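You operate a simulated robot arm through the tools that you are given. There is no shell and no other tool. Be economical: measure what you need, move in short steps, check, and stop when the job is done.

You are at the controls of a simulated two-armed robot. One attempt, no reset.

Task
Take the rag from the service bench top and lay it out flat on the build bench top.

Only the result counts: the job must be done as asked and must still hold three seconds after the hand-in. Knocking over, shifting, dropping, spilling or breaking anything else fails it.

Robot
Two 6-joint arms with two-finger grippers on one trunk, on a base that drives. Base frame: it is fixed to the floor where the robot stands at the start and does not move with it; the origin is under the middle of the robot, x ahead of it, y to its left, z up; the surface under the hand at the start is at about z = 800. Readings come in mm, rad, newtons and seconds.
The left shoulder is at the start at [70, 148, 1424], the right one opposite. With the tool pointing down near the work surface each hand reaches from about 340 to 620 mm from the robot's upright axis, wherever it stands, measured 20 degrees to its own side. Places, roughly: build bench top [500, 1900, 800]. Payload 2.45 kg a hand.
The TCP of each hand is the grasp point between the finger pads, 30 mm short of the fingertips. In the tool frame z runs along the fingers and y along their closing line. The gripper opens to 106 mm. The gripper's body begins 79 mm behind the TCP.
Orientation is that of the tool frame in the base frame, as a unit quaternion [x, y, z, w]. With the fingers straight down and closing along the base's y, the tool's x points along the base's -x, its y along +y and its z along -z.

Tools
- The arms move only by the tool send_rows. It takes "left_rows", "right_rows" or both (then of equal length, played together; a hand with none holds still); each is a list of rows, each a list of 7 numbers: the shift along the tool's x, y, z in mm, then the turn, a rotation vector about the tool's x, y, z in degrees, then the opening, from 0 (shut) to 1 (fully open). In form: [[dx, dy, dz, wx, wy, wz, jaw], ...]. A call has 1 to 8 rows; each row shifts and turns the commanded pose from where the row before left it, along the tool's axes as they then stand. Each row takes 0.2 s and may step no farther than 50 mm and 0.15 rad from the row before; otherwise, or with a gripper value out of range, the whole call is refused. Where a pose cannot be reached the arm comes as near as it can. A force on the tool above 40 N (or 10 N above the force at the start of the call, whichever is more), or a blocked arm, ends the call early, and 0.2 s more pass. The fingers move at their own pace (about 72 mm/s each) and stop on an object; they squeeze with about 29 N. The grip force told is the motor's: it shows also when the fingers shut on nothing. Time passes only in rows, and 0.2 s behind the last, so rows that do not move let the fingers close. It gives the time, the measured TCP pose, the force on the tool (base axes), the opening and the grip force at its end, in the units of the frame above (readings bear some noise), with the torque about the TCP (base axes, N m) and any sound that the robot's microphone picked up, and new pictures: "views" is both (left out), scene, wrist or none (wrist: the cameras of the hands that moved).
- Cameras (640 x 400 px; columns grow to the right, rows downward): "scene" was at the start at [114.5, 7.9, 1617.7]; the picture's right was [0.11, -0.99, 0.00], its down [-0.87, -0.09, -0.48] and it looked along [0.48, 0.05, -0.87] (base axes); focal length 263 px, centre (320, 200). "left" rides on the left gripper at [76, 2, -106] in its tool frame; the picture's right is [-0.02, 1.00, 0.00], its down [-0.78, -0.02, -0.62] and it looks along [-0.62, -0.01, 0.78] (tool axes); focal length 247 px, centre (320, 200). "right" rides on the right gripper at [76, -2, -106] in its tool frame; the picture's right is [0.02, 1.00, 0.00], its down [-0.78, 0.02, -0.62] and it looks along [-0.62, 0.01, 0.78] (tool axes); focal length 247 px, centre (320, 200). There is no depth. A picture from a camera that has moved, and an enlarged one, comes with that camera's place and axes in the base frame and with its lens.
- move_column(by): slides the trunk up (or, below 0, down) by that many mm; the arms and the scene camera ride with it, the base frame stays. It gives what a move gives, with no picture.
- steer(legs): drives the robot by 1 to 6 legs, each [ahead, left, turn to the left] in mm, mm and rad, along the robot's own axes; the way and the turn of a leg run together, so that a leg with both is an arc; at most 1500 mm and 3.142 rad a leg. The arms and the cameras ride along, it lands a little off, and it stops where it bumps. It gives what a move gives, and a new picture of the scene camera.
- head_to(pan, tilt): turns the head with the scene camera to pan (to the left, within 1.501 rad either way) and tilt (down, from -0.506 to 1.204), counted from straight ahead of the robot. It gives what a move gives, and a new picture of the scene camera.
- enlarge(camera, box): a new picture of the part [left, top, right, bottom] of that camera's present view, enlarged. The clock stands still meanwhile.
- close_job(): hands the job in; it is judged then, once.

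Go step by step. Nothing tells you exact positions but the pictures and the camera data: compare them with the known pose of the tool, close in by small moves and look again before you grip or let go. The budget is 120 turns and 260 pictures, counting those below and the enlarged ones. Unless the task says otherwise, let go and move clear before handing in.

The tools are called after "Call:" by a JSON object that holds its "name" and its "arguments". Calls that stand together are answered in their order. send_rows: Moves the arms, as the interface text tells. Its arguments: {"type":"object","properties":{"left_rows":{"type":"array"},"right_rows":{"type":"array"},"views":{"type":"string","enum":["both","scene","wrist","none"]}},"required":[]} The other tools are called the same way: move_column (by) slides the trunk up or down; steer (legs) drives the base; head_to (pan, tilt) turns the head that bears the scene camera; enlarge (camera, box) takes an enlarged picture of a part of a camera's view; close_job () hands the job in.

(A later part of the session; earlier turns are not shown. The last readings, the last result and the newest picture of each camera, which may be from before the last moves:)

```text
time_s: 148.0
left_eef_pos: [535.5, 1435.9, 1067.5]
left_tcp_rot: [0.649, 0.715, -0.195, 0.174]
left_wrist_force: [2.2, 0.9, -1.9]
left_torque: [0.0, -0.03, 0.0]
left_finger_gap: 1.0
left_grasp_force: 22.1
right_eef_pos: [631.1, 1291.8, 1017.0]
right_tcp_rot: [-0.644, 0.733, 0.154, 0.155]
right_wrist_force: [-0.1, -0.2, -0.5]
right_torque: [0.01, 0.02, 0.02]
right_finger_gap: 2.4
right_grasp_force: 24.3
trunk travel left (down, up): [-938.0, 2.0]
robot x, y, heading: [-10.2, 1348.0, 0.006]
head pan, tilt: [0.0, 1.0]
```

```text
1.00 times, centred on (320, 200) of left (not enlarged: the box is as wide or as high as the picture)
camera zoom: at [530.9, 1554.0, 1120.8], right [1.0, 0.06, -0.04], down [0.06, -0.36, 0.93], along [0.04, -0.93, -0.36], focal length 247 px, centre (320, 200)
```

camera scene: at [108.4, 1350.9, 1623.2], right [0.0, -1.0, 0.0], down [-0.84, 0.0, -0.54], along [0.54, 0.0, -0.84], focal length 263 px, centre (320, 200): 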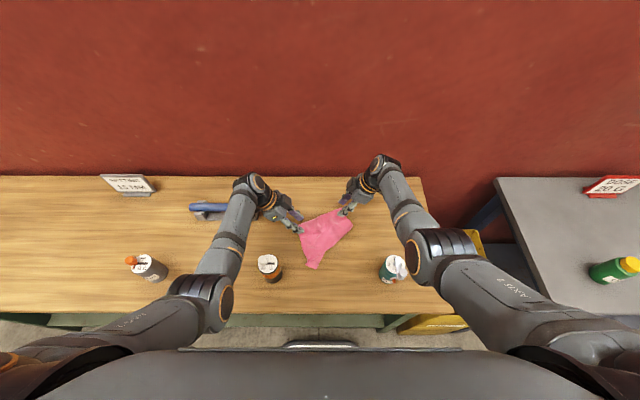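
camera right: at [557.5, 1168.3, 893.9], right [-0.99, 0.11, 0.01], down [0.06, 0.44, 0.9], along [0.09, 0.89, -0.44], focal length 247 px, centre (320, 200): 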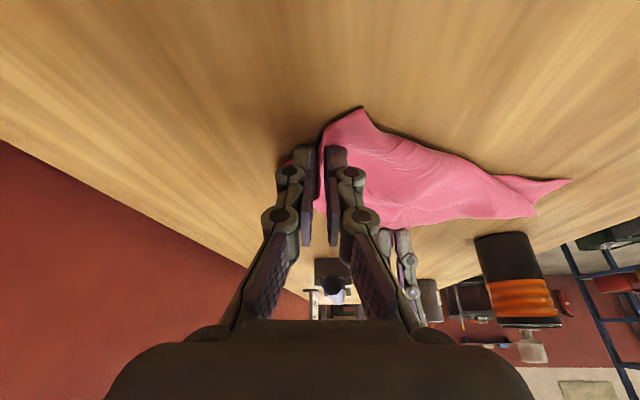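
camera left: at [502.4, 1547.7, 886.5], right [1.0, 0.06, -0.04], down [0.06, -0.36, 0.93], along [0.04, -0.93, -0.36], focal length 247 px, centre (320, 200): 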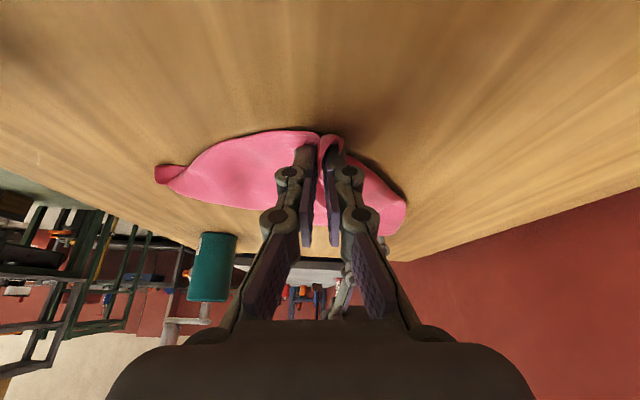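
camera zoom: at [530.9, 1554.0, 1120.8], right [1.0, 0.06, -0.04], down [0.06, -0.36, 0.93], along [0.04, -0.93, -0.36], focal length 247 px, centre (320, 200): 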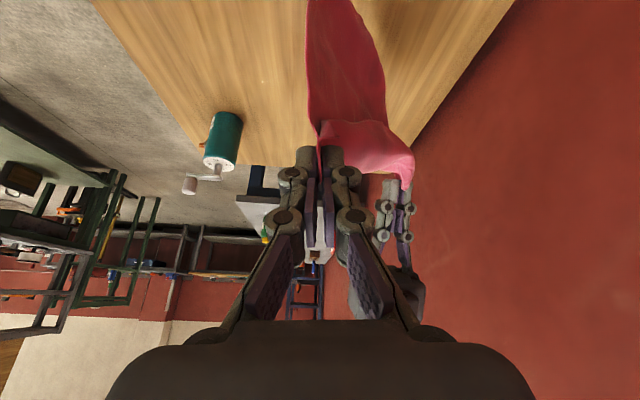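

The rag now hangs fully open between both hands. I align the right hand level with the left, then shift slightly right to centre between the bottles.

Call:
{"name": "send_rows", "arguments": {"right_rows": [[-2, 15, -8, 0, 0, 0, 0], [-2, 15, -8, 0, 0, 0, 0], [-2, 15, -8, 0, 0, 0, 0], [-2, 15, -8, 0, 0, 0, 0], [-2, 15, -8, 0, 0, 0, 0], [-1, 15, -8, 0, 0, 0, 0]], "views": "none"}}

Call:
{"name": "enlarge", "arguments": {"camera": "scene", "box": [230, 150, 410, 262]}}

```text
time_s: 149.4
left_eef_pos: [536.1, 1436.1, 1067.4]
left_tcp_rot: [0.649, 0.714, -0.197, 0.173]
left_wrist_force: [-0.2, -0.9, -0.7]
left_torque: [0.01, 0.03, -0.03]
left_finger_gap: 6.1
left_grasp_force: 30.3
right_eef_pos: [630.3, 1292.2, 1017.3]
right_tcp_rot: [-0.644, 0.733, 0.153, 0.154]
right_wrist_force: [-0.9, -0.2, 0.0]
right_torque: [0.02, -0.02, 0.05]
right_finger_gap: 1.0
right_grasp_force: 29.8
right hand out of reach, approached as far as the arm can: row 1, 2, 3, 4, 5, 6
trunk travel left (down, up): [-938.0, 2.0]
robot x, y, heading: [-5.9, 1351.6, 0.004]
head pan, tilt: [0.0, 1.0]
```

```text
3.56 times, centred on (320, 206) of scene
camera zoom: at [108.8, 1351.8, 1663.1], right [0.0, -1.0, 0.0], down [-0.84, 0.0, -0.54], along [0.54, 0.0, -0.84], focal length 936 px, centre (320, 179)
```

zoom: 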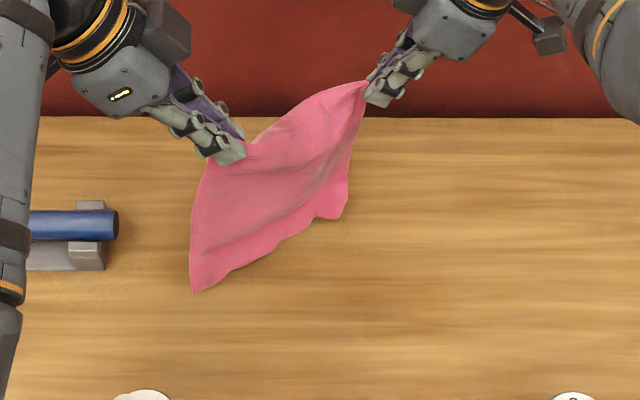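

The right arm is stuck at an inner joint limit; it needs to go outward as well as back. I try a diagonal move that keeps the edge length about constant.

Call:
{"name": "send_rows", "arguments": {"right_rows": [[9, 13, -9, 0, 0, 0, 0], [8, 14, -8, 0, 0, 0, 0], [7, 14, -8, 0, 0, 0, 0], [6, 14, -8, 0, 0, 0, 0], [5, 14, -8, 0, 0, 0, 0]], "views": "none"}}

Call:
{"name": "enlarge", "arguments": {"camera": "scene", "box": [230, 150, 410, 262]}}

```text
time_s: 150.6
left_eef_pos: [536.2, 1435.1, 1067.3]
left_tcp_rot: [0.649, 0.714, -0.196, 0.172]
left_wrist_force: [0.6, 0.4, 1.2]
left_torque: [-0.04, -0.02, 0.02]
left_finger_gap: 4.6
left_grasp_force: 26.9
right_eef_pos: [630.0, 1271.3, 1011.7]
right_tcp_rot: [-0.644, 0.733, 0.156, 0.154]
right_wrist_force: [0.2, 0.0, 0.7]
right_torque: [0.0, 0.0, 0.0]
right_finger_gap: 1.0
right_grasp_force: 28.7
right hand out of reach, approached as far as the arm can: row 1, 2, 3, 4, 5
trunk travel left (down, up): [-938.0, 2.0]
robot x, y, heading: [-8.2, 1349.6, 0.006]
head pan, tilt: [0.0, 1.0]
```

```text
3.56 times, centred on (320, 206) of scene
camera zoom: at [108.8, 1351.4, 1663.1], right [0.0, -1.0, 0.0], down [-0.84, 0.0, -0.54], along [0.54, 0.0, -0.84], focal length 936 px, centre (320, 179)
```

zoom: 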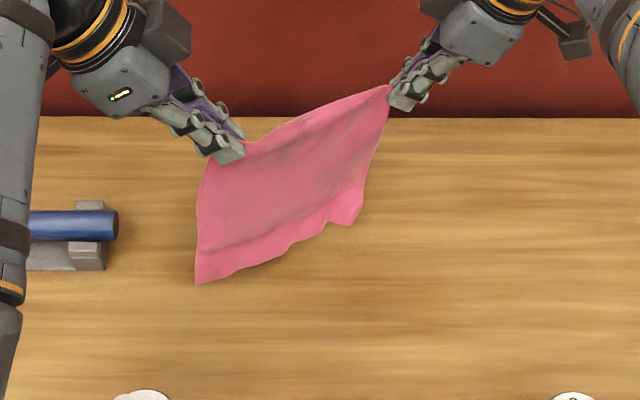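

The sheet hangs taut and open. I check the whole scene for elbow clearance before planning the laying move.

Call:
{"name": "enlarge", "arguments": {"camera": "scene", "box": [0, 0, 640, 400]}}

```text
1.00 times, centred on (320, 200) of scene (not enlarged: the box is as wide or as high as the picture)
camera zoom: at [108.8, 1351.4, 1663.1], right [0.0, -1.0, 0.0], down [-0.84, 0.0, -0.54], along [0.54, 0.0, -0.84], focal length 263 px, centre (320, 200)
```

zoom: 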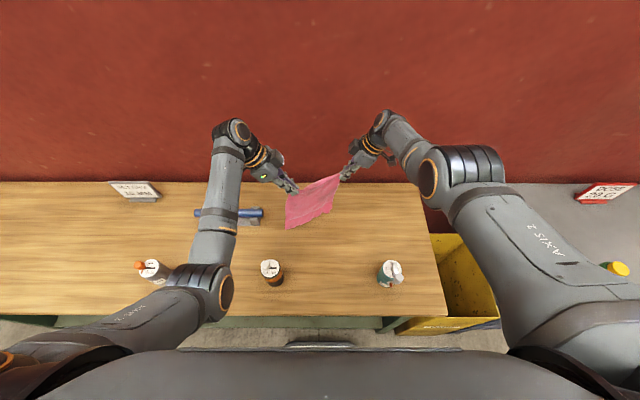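

The right elbow is high and clear, so I can keep the arms fixed and use the base and trunk to lay the rag. First I bring the left hand forward, level with the right, so the held edge is square.

Call:
{"name": "send_rows", "arguments": {"left_rows": [[4.9, 17.6, 6.5, 0, 0, 0, 0], [4.9, 17.6, 6.5, 0, 0, 0, 0], [4.9, 17.6, 6.5, 0, 0, 0, 0], [4.9, 17.6, 6.5, 0, 0, 0, 0], [4.9, 17.6, 6.5, 0, 0, 0, 0]], "views": "none"}}

Call:
{"name": "enlarge", "arguments": {"camera": "scene", "box": [230, 150, 410, 262]}}

```text
time_s: 151.8
left_eef_pos: [622.4, 1446.9, 1022.4]
left_tcp_rot: [0.649, 0.714, -0.196, 0.173]
left_wrist_force: [0.4, 1.3, -2.3]
left_torque: [-0.08, 0.09, 0.04]
left_finger_gap: 0.7
left_grasp_force: 26.4
right_eef_pos: [631.3, 1271.1, 1009.8]
right_tcp_rot: [-0.644, 0.733, 0.156, 0.153]
right_wrist_force: [-0.3, -0.2, -0.3]
right_torque: [0.05, 0.04, 0.04]
right_finger_gap: 1.1
right_grasp_force: 28.7
trunk travel left (down, up): [-938.0, 2.0]
robot x, y, heading: [-12.9, 1354.3, 0.002]
head pan, tilt: [0.0, 1.0]
```

```text
3.56 times, centred on (320, 206) of scene
camera zoom: at [110.9, 1351.6, 1662.9], right [0.0, -1.0, 0.0], down [-0.84, 0.0, -0.54], along [0.54, 0.0, -0.84], focal length 936 px, centre (320, 179)
```

zoom: 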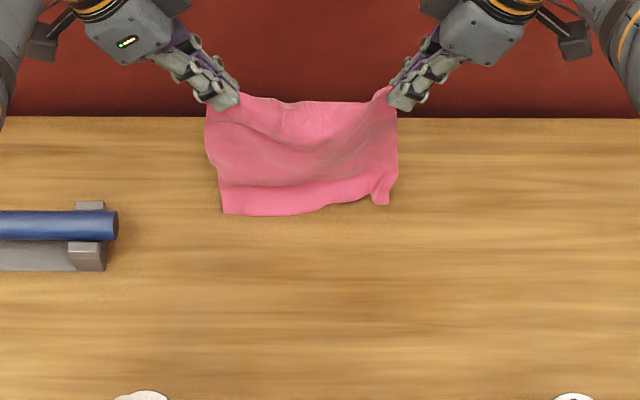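

The rag hangs like a proper curtain. I shift right 42 mm and back off gently, then I'll move forward while lowering the trunk so it trails out flat behind the hands.

Call:
{"name": "steer", "arguments": {"legs": [[0, -42, 0], [-100, 0, 0], [-100, 0, 0], [-95, 0, 0]]}}

```text
time_s: 154.9
left_eef_pos: [333.0, 1403.9, 1019.2]
left_tcp_rot: [0.649, 0.715, -0.198, 0.171]
left_wrist_force: [0.1, -0.3, -0.7]
left_torque: [-0.01, 0.0, 0.0]
left_finger_gap: 2.7
left_grasp_force: 24.4
right_eef_pos: [340.6, 1226.7, 1008.6]
right_tcp_rot: [-0.643, 0.734, 0.156, 0.154]
right_wrist_force: [0.3, -0.3, -0.2]
right_torque: [0.05, 0.05, 0.02]
right_finger_gap: 1.2
right_grasp_force: 29.2
trunk travel left (down, up): [-938.0, 2.0]
robot x, y, heading: [-306.2, 1307.7, 0.002]
head pan, tilt: [0.0, 1.0]
camera scene: at [-177.3, 1308.0, 1662.4], right [0.0, -1.0, 0.0], down [-0.84, 0.0, -0.54], along [0.54, 0.0, -0.84], focal length 263 px, centre (320, 200)
```

scene: 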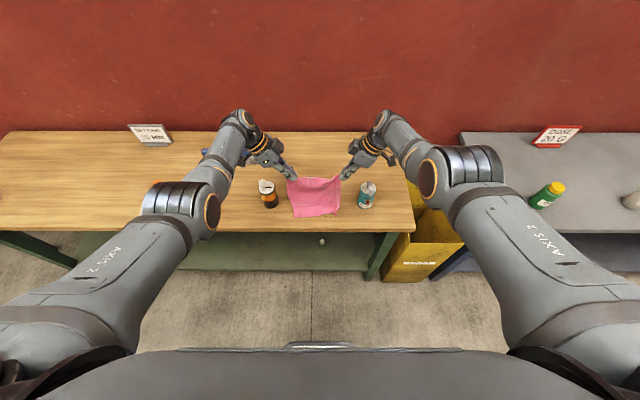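

Still held, hanging between the bottles. Forward 80 mm at this height first, so the lower edge trails behind.

Call:
{"name": "steer", "arguments": {"legs": [[80, 0, 0]]}}

Call:
{"name": "enlarge", "arguments": {"camera": "scene", "box": [240, 150, 400, 250]}}

```text
time_s: 155.9
left_eef_pos: [401.7, 1403.8, 1026.0]
left_tcp_rot: [0.65, 0.714, -0.195, 0.175]
left_wrist_force: [-0.2, -0.4, -0.4]
left_torque: [0.02, -0.05, 0.0]
left_finger_gap: 2.6
left_grasp_force: 26.6
right_eef_pos: [409.9, 1226.9, 1016.8]
right_tcp_rot: [-0.644, 0.733, 0.152, 0.157]
right_wrist_force: [-0.5, 0.0, -0.6]
right_torque: [0.0, -0.01, -0.02]
right_finger_gap: 1.0
right_grasp_force: 29.3
trunk travel left (down, up): [-938.0, 2.0]
robot x, y, heading: [-226.3, 1307.5, 0.004]
head pan, tilt: [0.0, 1.0]
camera scene: at [-114.6, 1308.6, 1663.9], right [0.0, -1.0, 0.0], down [-0.84, 0.0, -0.54], along [0.54, 0.0, -0.84], focal length 263 px, centre (320, 200)
```

scene: 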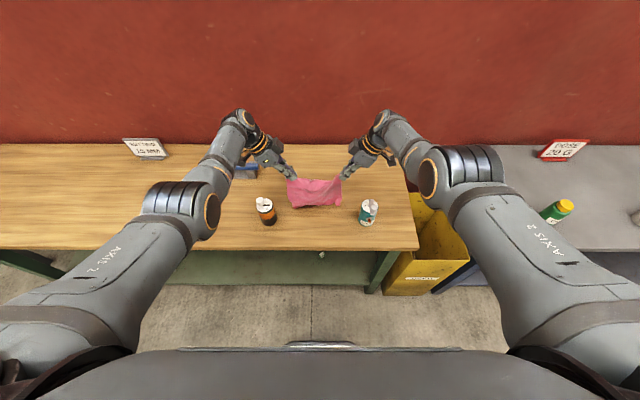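

```text
4.00 times, centred on (320, 200) of scene
camera zoom: at [-114.6, 1308.6, 1663.9], right [0.0, -1.0, 0.0], down [-0.84, 0.0, -0.54], along [0.54, 0.0, -0.84], focal length 1054 px, centre (320, 200)
```

zoom: 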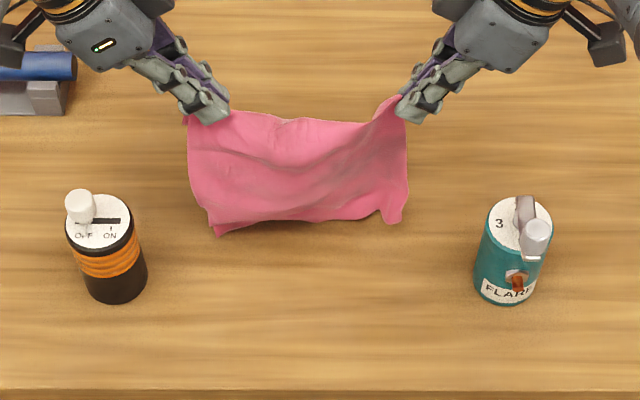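

The bottom edge rests on the bench under the hands. Now I alternate forward moves and trunk lowering.

Call:
{"name": "steer", "arguments": {"legs": [[60, 0, 0]]}}

Call:
{"name": "move_column", "arguments": {"by": -30}}

Call:
{"name": "steer", "arguments": {"legs": [[45, 0, 0]]}}

Call:
{"name": "enlarge", "arguments": {"camera": "scene", "box": [240, 150, 400, 250]}}

```text
time_s: 156.9
left_eef_pos: [459.9, 1404.9, 1027.5]
left_tcp_rot: [0.649, 0.714, -0.195, 0.176]
left_wrist_force: [-0.3, -0.2, -0.3]
left_torque: [0.05, -0.14, 0.09]
left_finger_gap: 1.1
left_grasp_force: 23.6
right_eef_pos: [468.5, 1227.9, 1015.7]
right_tcp_rot: [-0.645, 0.732, 0.153, 0.157]
right_wrist_force: [-1.4, -0.4, 0.5]
right_torque: [-0.01, -0.09, -0.03]
right_finger_gap: 1.3
right_grasp_force: 28.9
trunk travel left (down, up): [-938.0, 2.0]
robot x, y, heading: [-162.9, 1312.6, 0.005]
head pan, tilt: [0.0, 1.0]
camera scene: at [-56.5, 1308.8, 1664.0], right [0.0, -1.0, 0.0], down [-0.84, 0.0, -0.55], along [0.55, 0.0, -0.84], focal length 263 px, centre (320, 200)
```

scene: 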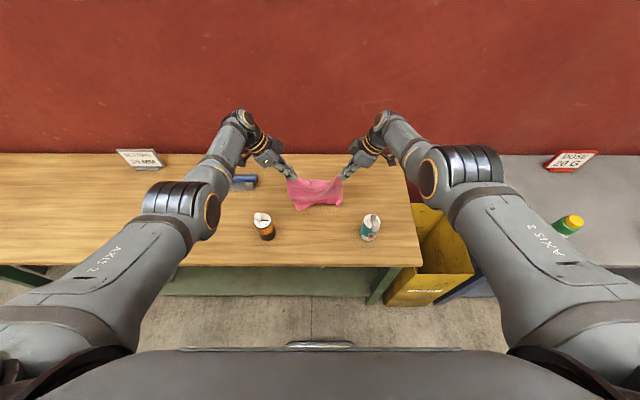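

```text
time_s: 157.7
left_eef_pos: [465.3, 1405.4, 993.8]
left_tcp_rot: [0.649, 0.714, -0.196, 0.173]
left_wrist_force: [0.2, -0.7, -2.5]
left_torque: [0.01, 0.03, 0.0]
left_finger_gap: 5.2
left_grasp_force: 34.1
right_eef_pos: [474.0, 1228.0, 982.4]
right_tcp_rot: [-0.644, 0.733, 0.154, 0.154]
right_wrist_force: [0.4, 0.6, 0.8]
right_torque: [-0.01, -0.03, -0.03]
right_finger_gap: 1.2
right_grasp_force: 29.3
trunk travel left (down, up): [-908.0, 32.0]
robot x, y, heading: [-166.4, 1308.4, 0.004]
head pan, tilt: [0.0, 1.0]
```

```text
time_s: 158.6
left_eef_pos: [504.4, 1405.1, 997.2]
left_tcp_rot: [0.649, 0.714, -0.194, 0.177]
left_wrist_force: [-1.4, 0.3, 1.4]
left_torque: [-0.03, -0.07, 0.04]
left_finger_gap: 1.1
left_grasp_force: 31.9
right_eef_pos: [512.8, 1228.8, 986.4]
right_tcp_rot: [-0.644, 0.733, 0.152, 0.157]
right_wrist_force: [-1.0, -0.1, 1.1]
right_torque: [-0.05, -0.05, -0.04]
right_finger_gap: 1.3
right_grasp_force: 29.0
trunk travel left (down, up): [-908.0, 32.0]
robot x, y, heading: [-123.4, 1305.9, 0.004]
head pan, tilt: [0.0, 1.0]
camera scene: at [-13.0, 1309.0, 1634.1], right [0.0, -1.0, 0.0], down [-0.84, 0.0, -0.55], along [0.55, 0.0, -0.84], focal length 263 px, centre (320, 200)
```

scene: 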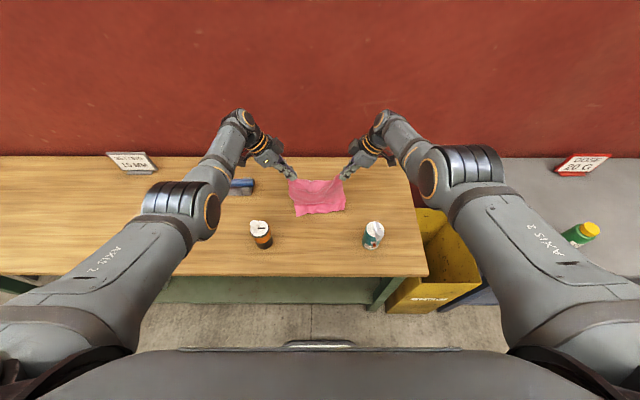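

```text
4.00 times, centred on (320, 200) of scene
camera zoom: at [-13.0, 1309.0, 1634.1], right [0.0, -1.0, 0.0], down [-0.84, 0.0, -0.55], along [0.55, 0.0, -0.84], focal length 1054 px, centre (320, 200)
```

zoom: 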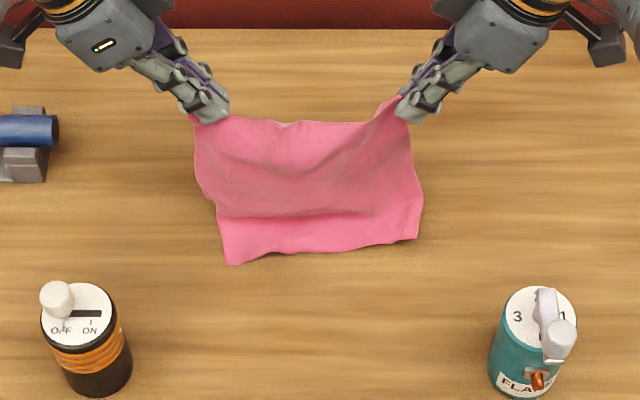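

It trails well, but the back edge is anchored at x ≈ 464, too far forward for the remaining reach. I raise, back up 150 mm, and repeat with earlier lowering.

Call:
{"name": "move_column", "arguments": {"by": 31}}

Call:
{"name": "steer", "arguments": {"legs": [[-90, 0, 0], [-80, 0, 0]]}}

Call:
{"name": "steer", "arguments": {"legs": [[55, 0, 0]]}}

Call:
{"name": "move_column", "arguments": {"by": -45}}

Call:
{"name": "enlarge", "arguments": {"camera": "scene", "box": [240, 150, 400, 250]}}

```text
time_s: 159.3
left_eef_pos: [510.4, 1404.5, 1023.9]
left_tcp_rot: [0.649, 0.714, -0.196, 0.172]
left_wrist_force: [1.2, -1.4, 1.4]
left_torque: [-0.01, 0.0, 0.06]
left_finger_gap: 0.0
left_grasp_force: 27.3
right_eef_pos: [519.3, 1229.1, 1013.2]
right_tcp_rot: [-0.644, 0.733, 0.156, 0.154]
right_wrist_force: [0.0, 0.0, -1.3]
right_torque: [0.03, 0.01, -0.03]
right_finger_gap: 1.5
right_grasp_force: 29.0
trunk travel left (down, up): [-939.0, 1.0]
robot x, y, heading: [-119.0, 1306.2, 0.001]
head pan, tilt: [0.0, 1.0]
```

```text
time_s: 161.1
left_eef_pos: [348.8, 1403.2, 1017.8]
left_tcp_rot: [0.649, 0.714, -0.199, 0.17]
left_wrist_force: [0.5, -1.1, -1.8]
left_torque: [-0.05, 0.07, -0.03]
left_finger_gap: 3.4
left_grasp_force: 34.4
right_eef_pos: [358.2, 1225.9, 1007.7]
right_tcp_rot: [-0.642, 0.735, 0.157, 0.152]
right_wrist_force: [0.5, -0.3, 0.0]
right_torque: [0.03, 0.07, 0.01]
right_finger_gap: 1.1
right_grasp_force: 29.1
trunk travel left (down, up): [-939.0, 1.0]
robot x, y, heading: [-287.8, 1306.8, 0.004]
head pan, tilt: [0.0, 1.0]
camera scene: at [-157.9, 1308.4, 1662.9], right [0.0, -1.0, 0.0], down [-0.85, 0.0, -0.53], along [0.53, 0.0, -0.85], focal length 263 px, centre (320, 200)
```

scene: 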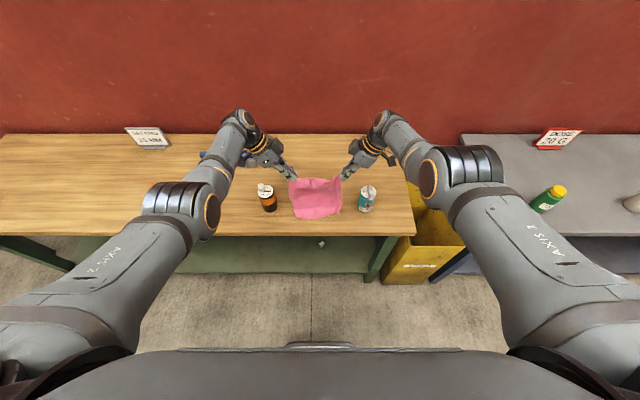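

```text
time_s: 162.1
left_eef_pos: [387.6, 1401.6, 1030.7]
left_tcp_rot: [0.651, 0.712, -0.193, 0.177]
left_wrist_force: [-1.2, -0.1, 1.0]
left_torque: [0.05, -0.09, 0.06]
left_finger_gap: 2.8
left_grasp_force: 26.5
right_eef_pos: [395.2, 1225.4, 1019.4]
right_tcp_rot: [-0.644, 0.733, 0.152, 0.159]
right_wrist_force: [-1.3, -0.2, -0.3]
right_torque: [-0.05, -0.07, -0.06]
right_finger_gap: 1.0
right_grasp_force: 29.0
trunk travel left (down, up): [-939.0, 1.0]
robot x, y, heading: [-235.6, 1307.1, 0.001]
head pan, tilt: [0.0, 1.0]
camera scene: at [-132.5, 1308.2, 1665.5], right [0.0, -1.0, 0.0], down [-0.84, 0.0, -0.55], along [0.55, 0.0, -0.84], focal length 263 px, centre (320, 200)
```

scene: 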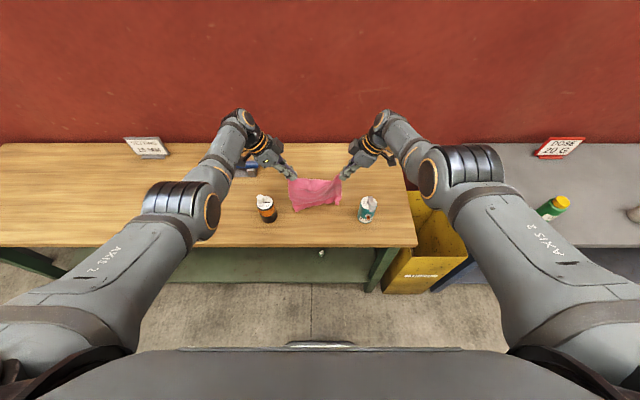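

```text
time_s: 162.9
left_eef_pos: [400.1, 1401.8, 977.4]
left_tcp_rot: [0.65, 0.714, -0.198, 0.172]
left_wrist_force: [0.4, 0.8, 0.3]
left_torque: [-0.06, 0.02, 0.01]
left_finger_gap: 1.6
left_grasp_force: 32.6
right_eef_pos: [406.9, 1225.6, 965.9]
right_tcp_rot: [-0.643, 0.734, 0.156, 0.154]
right_wrist_force: [0.8, -0.2, 0.7]
right_torque: [0.03, 0.04, 0.03]
right_finger_gap: 1.1
right_grasp_force: 29.0
trunk travel left (down, up): [-894.0, 46.0]
robot x, y, heading: [-235.3, 1303.4, 0.002]
head pan, tilt: [0.0, 1.0]
```

```text
4.00 times, centred on (320, 200) of scene
camera zoom: at [-112.1, 1308.3, 1618.7], right [0.0, -1.0, 0.0], down [-0.84, 0.0, -0.54], along [0.54, 0.0, -0.84], focal length 1054 px, centre (320, 200)
```

zoom: 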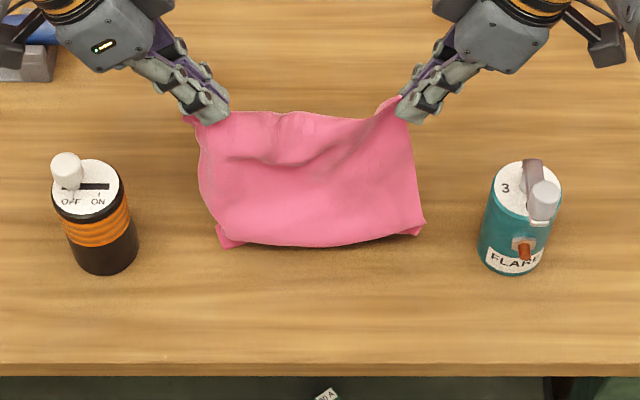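

Nearly the same shape, now 100 mm farther back. I continue forward so the lower edge flips behind, then lower progressively.

Call:
{"name": "steer", "arguments": {"legs": [[60, 0, 0]]}}

Call:
{"name": "enlarge", "arguments": {"camera": "scene", "box": [240, 150, 400, 250]}}

```text
time_s: 163.9
left_eef_pos: [449.6, 1401.8, 982.4]
left_tcp_rot: [0.651, 0.713, -0.195, 0.175]
left_wrist_force: [-0.8, -1.0, -1.9]
left_torque: [0.02, -0.04, 0.03]
left_finger_gap: 3.3
left_grasp_force: 29.7
right_eef_pos: [457.9, 1226.2, 972.4]
right_tcp_rot: [-0.643, 0.734, 0.153, 0.158]
right_wrist_force: [-0.9, -0.1, 0.4]
right_torque: [-0.04, -0.07, 0.0]
right_finger_gap: 1.1
right_grasp_force: 28.8
trunk travel left (down, up): [-894.0, 46.0]
robot x, y, heading: [-178.4, 1303.0, 0.001]
head pan, tilt: [0.0, 1.0]
camera scene: at [-68.1, 1308.2, 1620.1], right [0.0, -1.0, 0.0], down [-0.84, 0.0, -0.55], along [0.55, 0.0, -0.84], focal length 263 px, centre (320, 200)
```

scene: 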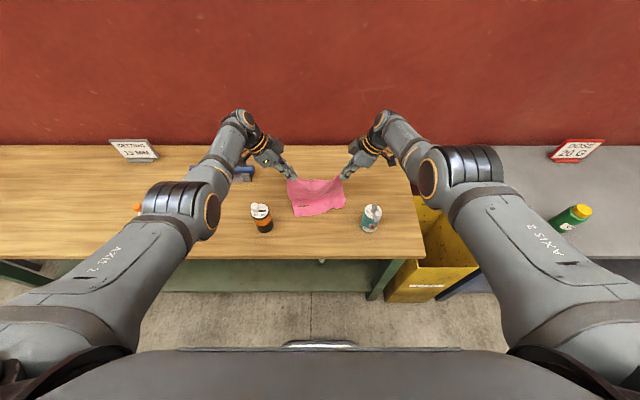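

```text
4.00 times, centred on (320, 200) of scene
camera zoom: at [-68.1, 1308.2, 1620.1], right [0.0, -1.0, 0.0], down [-0.84, 0.0, -0.55], along [0.55, 0.0, -0.84], focal length 1054 px, centre (320, 200)
```

zoom: 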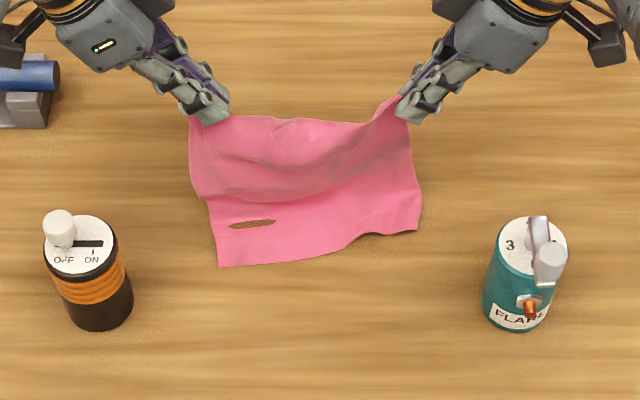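

The back edge now trails nicely at x ≈ 400–434. I continue forward and down.

Call:
{"name": "move_column", "arguments": {"by": -25}}

Call:
{"name": "steer", "arguments": {"legs": [[55, 0, 0]]}}

Call:
{"name": "move_column", "arguments": {"by": -35}}

Call:
{"name": "steer", "arguments": {"legs": [[50, 0, 0]]}}

Call:
{"name": "enlarge", "arguments": {"camera": "scene", "box": [240, 150, 400, 250]}}

```text
time_s: 164.6
left_eef_pos: [454.5, 1402.8, 953.7]
left_tcp_rot: [0.65, 0.714, -0.196, 0.173]
left_wrist_force: [-0.2, -1.2, -1.5]
left_torque: [-0.01, 0.03, -0.02]
left_finger_gap: 1.6
left_grasp_force: 26.4
right_eef_pos: [464.3, 1224.8, 941.6]
right_tcp_rot: [-0.643, 0.734, 0.156, 0.154]
right_wrist_force: [0.1, -0.1, 0.1]
right_torque: [0.01, 0.0, 0.01]
right_finger_gap: 1.3
right_grasp_force: 29.0
trunk travel left (down, up): [-869.0, 71.0]
robot x, y, heading: [-177.2, 1307.3, 0.002]
head pan, tilt: [0.0, 1.0]
```

```text
time_s: 165.6
left_eef_pos: [504.3, 1399.8, 957.4]
left_tcp_rot: [0.651, 0.712, -0.195, 0.174]
left_wrist_force: [-1.1, 1.0, 2.1]
left_torque: [0.05, -0.03, -0.04]
left_finger_gap: 0.1
left_grasp_force: 27.5
right_eef_pos: [513.4, 1224.3, 946.6]
right_tcp_rot: [-0.642, 0.734, 0.153, 0.157]
right_wrist_force: [-1.1, -0.1, 0.2]
right_torque: [-0.01, -0.06, -0.04]
right_finger_gap: 0.9
right_grasp_force: 29.1
trunk travel left (down, up): [-869.0, 71.0]
robot x, y, heading: [-121.7, 1307.2, -0.001]
head pan, tilt: [0.0, 1.0]
camera scene: at [-11.4, 1308.0, 1595.0], right [0.0, -1.0, 0.0], down [-0.84, 0.0, -0.55], along [0.55, 0.0, -0.84], focal length 263 px, centre (320, 200)
```

scene: 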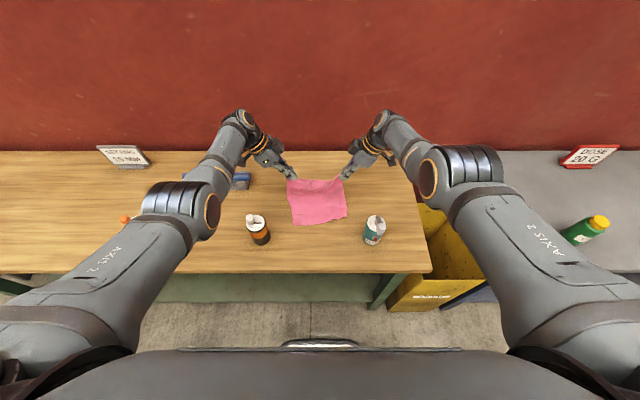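

```text
time_s: 166.3
left_eef_pos: [512.1, 1401.6, 916.4]
left_tcp_rot: [0.651, 0.713, -0.198, 0.171]
left_wrist_force: [0.0, -0.1, 0.7]
left_torque: [0.02, 0.01, -0.02]
left_finger_gap: 2.0
left_grasp_force: 26.8
right_eef_pos: [520.5, 1223.0, 906.8]
right_tcp_rot: [-0.642, 0.734, 0.156, 0.154]
right_wrist_force: [0.0, -0.2, 0.3]
right_torque: [0.01, 0.03, 0.04]
right_finger_gap: 1.1
right_grasp_force: 29.0
trunk travel left (down, up): [-834.0, 106.0]
robot x, y, heading: [-121.0, 1310.1, -0.002]
head pan, tilt: [0.0, 1.0]
```

```text
time_s: 167.3
left_eef_pos: [557.0, 1400.5, 921.9]
left_tcp_rot: [0.652, 0.712, -0.196, 0.174]
left_wrist_force: [0.1, -0.3, -2.2]
left_torque: [0.04, -0.01, -0.04]
left_finger_gap: 0.1
left_grasp_force: 25.9
right_eef_pos: [564.7, 1224.2, 912.2]
right_tcp_rot: [-0.642, 0.735, 0.152, 0.157]
right_wrist_force: [0.2, -0.4, 0.3]
right_torque: [-0.01, -0.07, -0.02]
right_finger_gap: 1.0
right_grasp_force: 28.9
trunk travel left (down, up): [-834.0, 106.0]
robot x, y, heading: [-74.5, 1308.1, -0.005]
head pan, tilt: [0.0, 1.0]
camera scene: at [40.0, 1307.9, 1559.9], right [0.0, -1.0, 0.0], down [-0.84, 0.0, -0.54], along [0.54, 0.0, -0.84], focal length 263 px, centre (320, 200)
```

scene: 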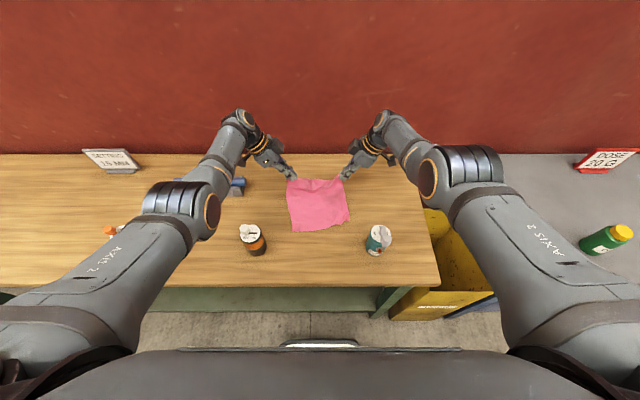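

```text
4.00 times, centred on (320, 200) of scene
camera zoom: at [40.0, 1307.9, 1559.9], right [0.0, -1.0, 0.0], down [-0.84, 0.0, -0.54], along [0.54, 0.0, -0.84], focal length 1054 px, centre (320, 200)
```

zoom: 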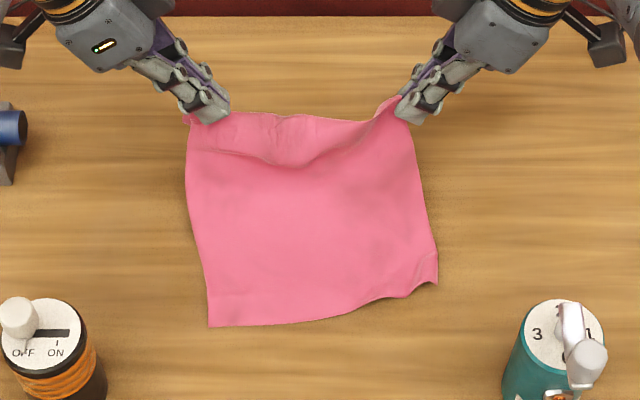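

Nearly there — the rag is laying out flat. I continue with the last steps.

Call:
{"name": "move_column", "arguments": {"by": -30}}

Call:
{"name": "steer", "arguments": {"legs": [[35, 0, 0]]}}

Call:
{"name": "move_column", "arguments": {"by": -28}}

Call:
{"name": "steer", "arguments": {"legs": [[22, 0, 0]]}}

Call:
{"name": "enlarge", "arguments": {"camera": "scene", "box": [240, 150, 400, 250]}}

```text
time_s: 168.0
left_eef_pos: [563.0, 1400.7, 887.0]
left_tcp_rot: [0.651, 0.713, -0.198, 0.172]
left_wrist_force: [0.4, -0.6, -1.3]
left_torque: [0.0, 0.03, -0.02]
left_finger_gap: 3.5
left_grasp_force: 30.2
right_eef_pos: [570.6, 1223.2, 877.6]
right_tcp_rot: [-0.642, 0.735, 0.155, 0.153]
right_wrist_force: [-0.3, -0.4, -0.7]
right_torque: [-0.01, 0.06, -0.01]
right_finger_gap: 1.2
right_grasp_force: 28.5
trunk travel left (down, up): [-804.0, 136.0]
robot x, y, heading: [-73.8, 1311.9, -0.008]
head pan, tilt: [0.0, 1.0]
```

```text
time_s: 168.9
left_eef_pos: [591.7, 1400.5, 891.8]
left_tcp_rot: [0.652, 0.712, -0.196, 0.174]
left_wrist_force: [-0.7, 1.6, 2.0]
left_torque: [-0.01, -0.08, 0.05]
left_finger_gap: 1.2
left_grasp_force: 31.9
right_eef_pos: [598.6, 1224.1, 882.2]
right_tcp_rot: [-0.642, 0.735, 0.154, 0.157]
right_wrist_force: [0.3, -0.5, 0.7]
right_torque: [-0.01, -0.02, -0.01]
right_finger_gap: 0.9
right_grasp_force: 28.5
trunk travel left (down, up): [-804.0, 136.0]
robot x, y, heading: [-37.2, 1311.9, -0.007]
head pan, tilt: [0.0, 1.0]
camera scene: at [75.2, 1307.9, 1529.9], right [0.0, -1.0, 0.0], down [-0.84, 0.0, -0.54], along [0.54, 0.0, -0.84], focal length 263 px, centre (320, 200)
```

scene: 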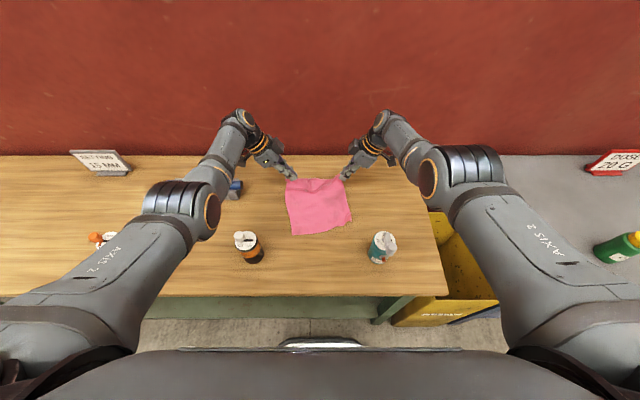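

```text
time_s: 169.6
left_eef_pos: [596.2, 1400.6, 860.9]
left_tcp_rot: [0.65, 0.713, -0.198, 0.173]
left_wrist_force: [0.9, 1.2, 0.5]
left_torque: [-0.09, 0.36, -0.2]
left_finger_gap: 0.0
left_grasp_force: 23.3
right_eef_pos: [604.1, 1224.4, 847.8]
right_tcp_rot: [-0.642, 0.735, 0.156, 0.154]
right_wrist_force: [0.8, 0.7, -0.3]
right_torque: [0.01, -0.04, 0.04]
right_finger_gap: 1.3
right_grasp_force: 29.4
trunk travel left (down, up): [-776.0, 164.0]
robot x, y, heading: [-33.1, 1306.8, -0.003]
head pan, tilt: [0.0, 1.0]
```

```text
time_s: 170.4
left_eef_pos: [613.1, 1401.0, 862.5]
left_tcp_rot: [0.651, 0.713, -0.196, 0.174]
left_wrist_force: [-2.0, -0.4, -1.1]
left_torque: [0.04, 0.04, 0.02]
left_finger_gap: 0.3
left_grasp_force: 22.3
right_eef_pos: [621.6, 1224.7, 852.3]
right_tcp_rot: [-0.642, 0.735, 0.155, 0.156]
right_wrist_force: [0.1, 0.5, 0.4]
right_torque: [-0.02, -0.03, -0.05]
right_finger_gap: 1.3
right_grasp_force: 28.5
trunk travel left (down, up): [-776.0, 164.0]
robot x, y, heading: [-17.6, 1307.6, -0.004]
head pan, tilt: [0.0, 1.0]
camera scene: at [98.5, 1307.8, 1501.7], right [0.0, -1.0, 0.0], down [-0.84, 0.0, -0.54], along [0.54, 0.0, -0.84], focal length 263 px, centre (320, 200)
```

scene: 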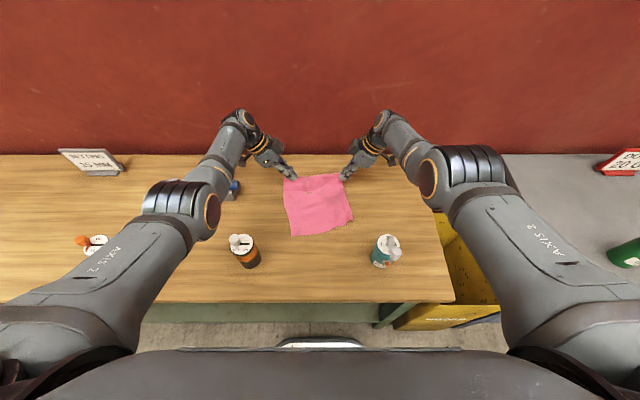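

```text
4.00 times, centred on (320, 200) of scene
camera zoom: at [98.5, 1307.8, 1501.7], right [0.0, -1.0, 0.0], down [-0.84, 0.0, -0.54], along [0.54, 0.0, -0.84], focal length 1054 px, centre (320, 200)
```

zoom: 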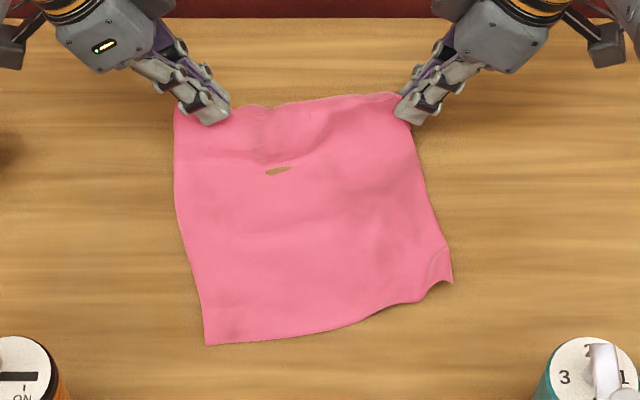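

Almost flat. I lower the last bit, open the jaws gently, and withdraw along the fingers.

Call:
{"name": "move_column", "arguments": {"by": -17}}

Call:
{"name": "send_rows", "arguments": {"left_rows": [[2.5, 0, 5, 0, 0, 0, 0], [2.5, 0, 5, 0, 0, 0, 0], [0, 0, 0, 0, 0, 0, 0.08], [0, 0, 0, 0, 0, 0, 0.16], [0, 0, 0, 0, 0, 0, 0.2], [0, 0, -10, 0, 0, 0, 0.2], [0, 0, -30, 0, 0, 0, 0.2], [0, 0, -40, 0, 0, 0, 0.2]], "right_rows": [[0, 0, 0, 0, 0, 0, 0], [0, 0, 0, 0, 0, 0, 0], [0, 0, 0, 0, 0, 0, 0.08], [0, 0, 0, 0, 0, 0, 0.16], [0, 0, 0, 0, 0, 0, 0.2], [0, 0, -10, 0, 0, 0, 0.2], [0, 0, -30, 0, 0, 0, 0.2], [0, 0, -40, 0, 0, 0, 0.2]], "views": "none"}}

Call:
{"name": "enlarge", "arguments": {"camera": "scene", "box": [240, 150, 400, 250]}}

```text
time_s: 171.1
left_eef_pos: [616.5, 1400.0, 842.9]
left_tcp_rot: [0.651, 0.712, -0.198, 0.172]
left_wrist_force: [0.8, -0.1, -1.2]
left_torque: [0.0, 0.08, -0.03]
left_finger_gap: 4.9
left_grasp_force: 37.8
right_eef_pos: [624.9, 1223.9, 833.1]
right_tcp_rot: [-0.641, 0.735, 0.155, 0.155]
right_wrist_force: [0.2, 0.0, 0.3]
right_torque: [-0.02, 0.02, 0.02]
right_finger_gap: 1.4
right_grasp_force: 29.3
trunk travel left (down, up): [-759.0, 181.0]
robot x, y, heading: [-12.3, 1306.8, 0.001]
head pan, tilt: [0.0, 1.0]
```

```text
time_s: 172.9
left_eef_pos: [616.8, 1440.9, 903.9]
left_tcp_rot: [0.651, 0.712, -0.198, 0.172]
left_wrist_force: [-0.1, -0.5, 0.2]
left_torque: [0.0, 0.01, 0.01]
left_finger_gap: 21.1
left_grasp_force: 0.0
right_eef_pos: [648.8, 1192.4, 896.0]
right_tcp_rot: [-0.643, 0.734, 0.157, 0.154]
right_wrist_force: [0.6, 0.6, 0.0]
right_torque: [-0.03, -0.03, 0.0]
right_finger_gap: 21.2
right_grasp_force: 0.1
right hand out of reach, approached as far as the arm can: row 6, 7, 8
trunk travel left (down, up): [-759.0, 181.0]
robot x, y, heading: [-16.2, 1303.9, 0.0]
head pan, tilt: [0.0, 1.0]
```

```text
4.00 times, centred on (320, 200) of scene
camera zoom: at [103.6, 1308.0, 1484.1], right [0.0, -1.0, 0.0], down [-0.84, 0.0, -0.54], along [0.54, 0.0, -0.84], focal length 1054 px, centre (320, 200)
```

zoom: 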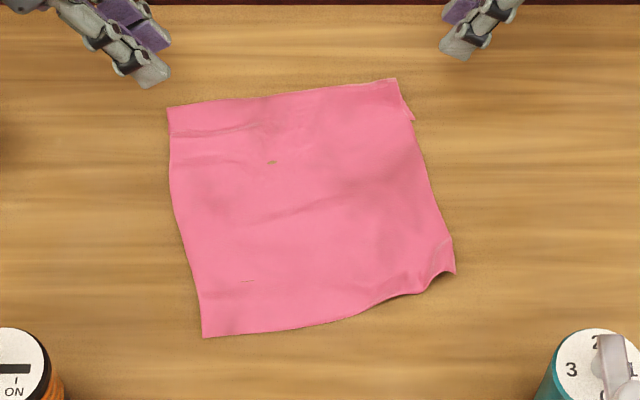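

Released, and the rag lies nearly flat. I zoom in on the corners and edges to check for folds.

Call:
{"name": "enlarge", "arguments": {"camera": "scene", "box": [276, 164, 326, 195]}}

Call:
{"name": "enlarge", "arguments": {"camera": "scene", "box": [314, 164, 364, 195]}}

Call:
{"name": "enlarge", "arguments": {"camera": "scene", "box": [314, 200, 364, 231]}}

Call:
{"name": "enlarge", "arguments": {"camera": "scene", "box": [280, 206, 330, 237]}}

```text
12.80 times, centred on (301, 180) of scene
camera zoom: at [103.6, 1308.0, 1484.1], right [0.0, -1.0, 0.0], down [-0.84, 0.0, -0.54], along [0.54, 0.0, -0.84], focal length 3371 px, centre (563, 462)
```

zoom: 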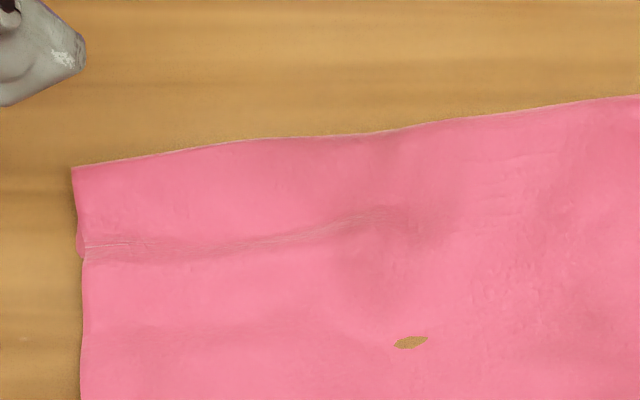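

```text
12.80 times, centred on (339, 180) of scene
camera zoom: at [103.6, 1308.0, 1484.1], right [0.0, -1.0, 0.0], down [-0.84, 0.0, -0.54], along [0.54, 0.0, -0.84], focal length 3371 px, centre (77, 462)
```

zoom: 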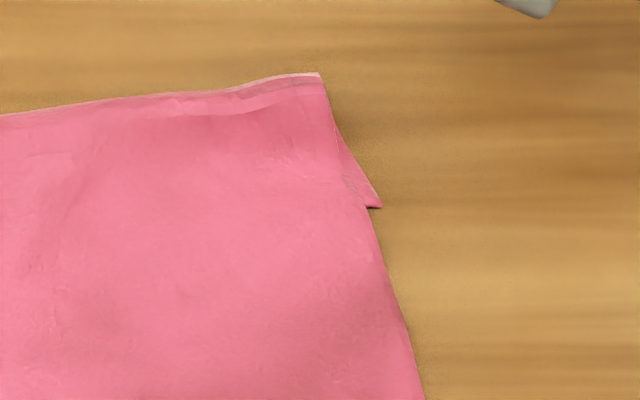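

```text
12.80 times, centred on (339, 216) of scene
camera zoom: at [103.6, 1308.0, 1484.1], right [0.0, -1.0, 0.0], down [-0.84, 0.0, -0.54], along [0.54, 0.0, -0.84], focal length 3371 px, centre (77, 2)
```

zoom: 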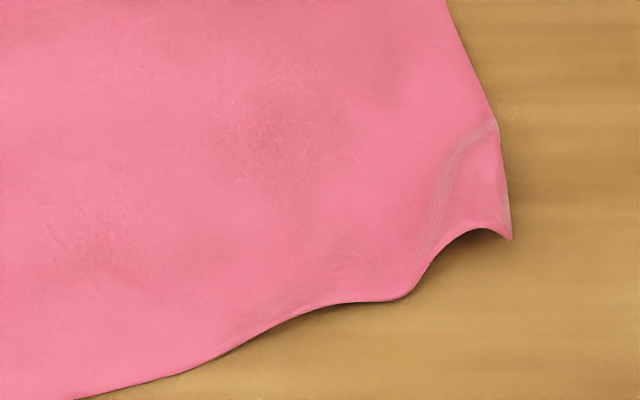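

```text
12.80 times, centred on (305, 222) of scene
camera zoom: at [103.6, 1308.0, 1484.1], right [0.0, -1.0, 0.0], down [-0.84, 0.0, -0.54], along [0.54, 0.0, -0.84], focal length 3371 px, centre (512, -75)
```

zoom: 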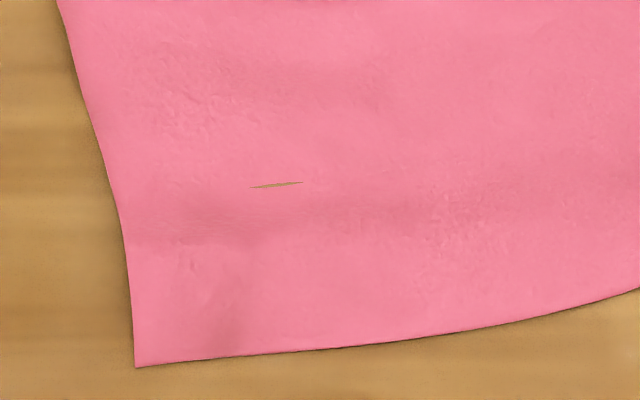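

Remaining flaws: the far-right corner hem is tucked under about 30 mm, there's a small tuck near the far-left corner, and the near-right corner stands up slightly. Dragging the rag toward the robot by its near part should pull those out. I raise the trunk and free the right arm first.

Call:
{"name": "move_column", "arguments": {"by": 140}}

Call:
{"name": "send_rows", "arguments": {"left_rows": [[20, -20, 0, 0, 0, 0, 0], [10, -30, 0, 0, 0, 0, 0], [0, -30, 0, 0, 0, 0, 0], [0, -30, 0, 0, 0, 0, 0], [0, 0, 0, 0, 0, 0, 0]], "right_rows": [[30, 0, 0, 0, 0, 0, 0], [30, 0, 0, 3, 6, 0, 0], [10, 20, 0, 2, 6, 0, 0], [0, 30, 0, 0, 0, 0, 0], [0, 30, 0, 0, 0, 0, 0]], "views": "scene"}}

```text
time_s: 174.5
left_eef_pos: [617.8, 1440.4, 1042.7]
left_tcp_rot: [0.651, 0.713, -0.198, 0.171]
left_wrist_force: [-0.2, 1.5, -0.1]
left_torque: [-0.04, -0.01, 0.03]
left_finger_gap: 21.1
left_grasp_force: 0.0
right_eef_pos: [650.5, 1190.6, 1034.8]
right_tcp_rot: [-0.642, 0.735, 0.157, 0.153]
right_wrist_force: [-0.1, -0.4, -0.1]
right_torque: [-0.03, -0.02, 0.02]
right_finger_gap: 21.2
right_grasp_force: 0.1
trunk travel left (down, up): [-899.0, 41.0]
robot x, y, heading: [-18.8, 1308.3, -0.005]
head pan, tilt: [0.0, 1.0]
```

```text
time_s: 175.7
left_eef_pos: [506.2, 1460.2, 1034.0]
left_tcp_rot: [0.651, 0.713, -0.197, 0.171]
left_wrist_force: [-0.4, 0.3, 0.4]
left_torque: [0.02, -0.01, 0.0]
left_finger_gap: 0.0
left_grasp_force: 28.8
right_eef_pos: [643.2, 1138.0, 969.1]
right_tcp_rot: [-0.647, 0.753, 0.057, 0.103]
right_wrist_force: [-0.6, 0.1, -0.2]
right_torque: [-0.01, 0.0, 0.03]
right_finger_gap: 0.0
right_grasp_force: 28.4
right hand out of reach, approached as far as the arm can: row 2, 3, 4, 5
trunk travel left (down, up): [-899.0, 41.0]
robot x, y, heading: [-14.2, 1306.9, 0.0]
head pan, tilt: [0.0, 1.0]
camera scene: at [104.7, 1307.4, 1624.1], right [0.0, -1.0, 0.0], down [-0.84, 0.0, -0.54], along [0.54, 0.0, -0.84], focal length 263 px, centre (320, 200)
```

scene: 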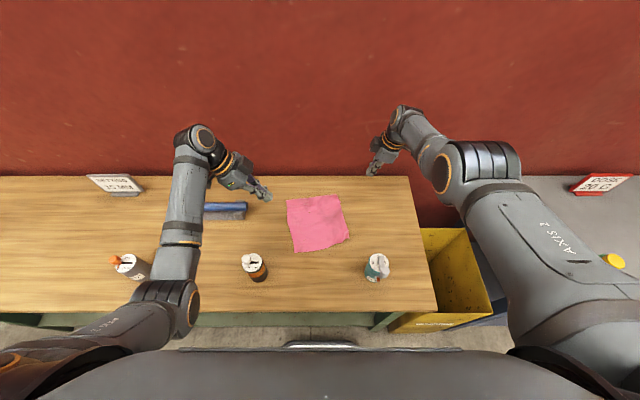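

The right arm stays parked out of the way; I'll do the finishing touches with the left hand. I shift right so the left hand can reach the near-right part and hover there with closed fingers.

Call:
{"name": "steer", "arguments": {"legs": [[0, -115, 0]]}}

Call:
{"name": "send_rows", "arguments": {"left_rows": [[5.6, -1.9, 43, 0, 0, 0, 0], [5.6, -1.9, 43, 0, 0, 0, 0], [5.6, -1.9, 43, 0, 0, 0, 0], [5.6, -1.9, 43, 0, 0, 0, 0], [0, 0, 0, 0, 0, 0, 0]], "views": "scene"}}

```text
time_s: 176.9
left_eef_pos: [505.6, 1344.9, 1034.5]
left_tcp_rot: [0.652, 0.712, -0.199, 0.171]
left_wrist_force: [-0.6, -0.3, -0.2]
left_torque: [-0.05, 0.01, 0.03]
left_finger_gap: 0.0
left_grasp_force: 28.7
right_eef_pos: [642.8, 1024.7, 969.9]
right_tcp_rot: [-0.648, 0.753, 0.056, 0.104]
right_wrist_force: [0.0, 0.3, 0.3]
right_torque: [-0.01, -0.01, -0.03]
right_finger_gap: 0.1
right_grasp_force: 28.5
trunk travel left (down, up): [-899.0, 41.0]
robot x, y, heading: [-16.1, 1191.7, 0.003]
head pan, tilt: [0.0, 1.0]
camera scene: at [104.0, 1194.2, 1624.1], right [0.0, -1.0, 0.0], down [-0.84, 0.0, -0.54], along [0.54, 0.0, -0.84], focal length 263 px, centre (320, 200)
```

scene: 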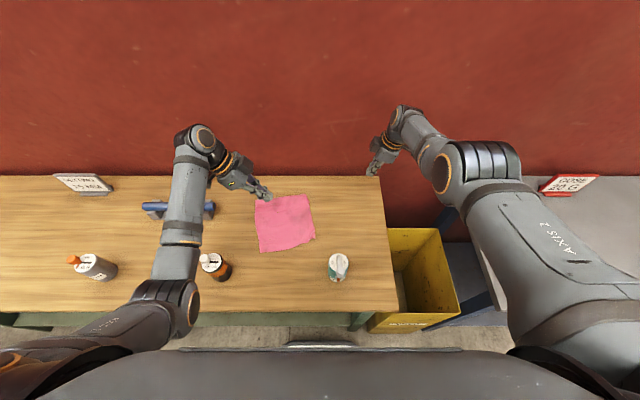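

```text
time_s: 178.2
left_eef_pos: [493.6, 1273.9, 872.6]
left_tcp_rot: [0.65, 0.713, -0.198, 0.172]
left_wrist_force: [0.2, 1.0, 0.6]
left_torque: [0.02, 0.01, -0.01]
left_finger_gap: 0.0
left_grasp_force: 28.6
right_eef_pos: [643.1, 1022.5, 970.0]
right_tcp_rot: [-0.647, 0.753, 0.057, 0.102]
right_wrist_force: [-0.5, 0.1, -0.4]
right_torque: [0.02, 0.02, 0.0]
right_finger_gap: 0.0
right_grasp_force: 28.5
trunk travel left (down, up): [-899.0, 41.0]
robot x, y, heading: [-15.6, 1190.9, -0.004]
head pan, tilt: [0.0, 1.0]
camera scene: at [103.9, 1192.2, 1624.1], right [0.0, -1.0, 0.0], down [-0.84, 0.0, -0.54], along [0.54, 0.0, -0.84], focal length 263 px, centre (320, 200)
```

scene: 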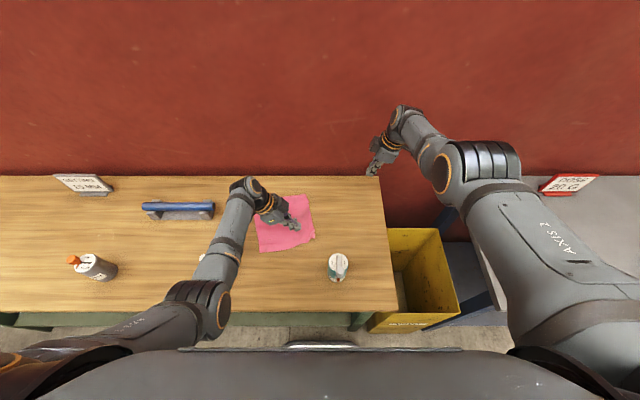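

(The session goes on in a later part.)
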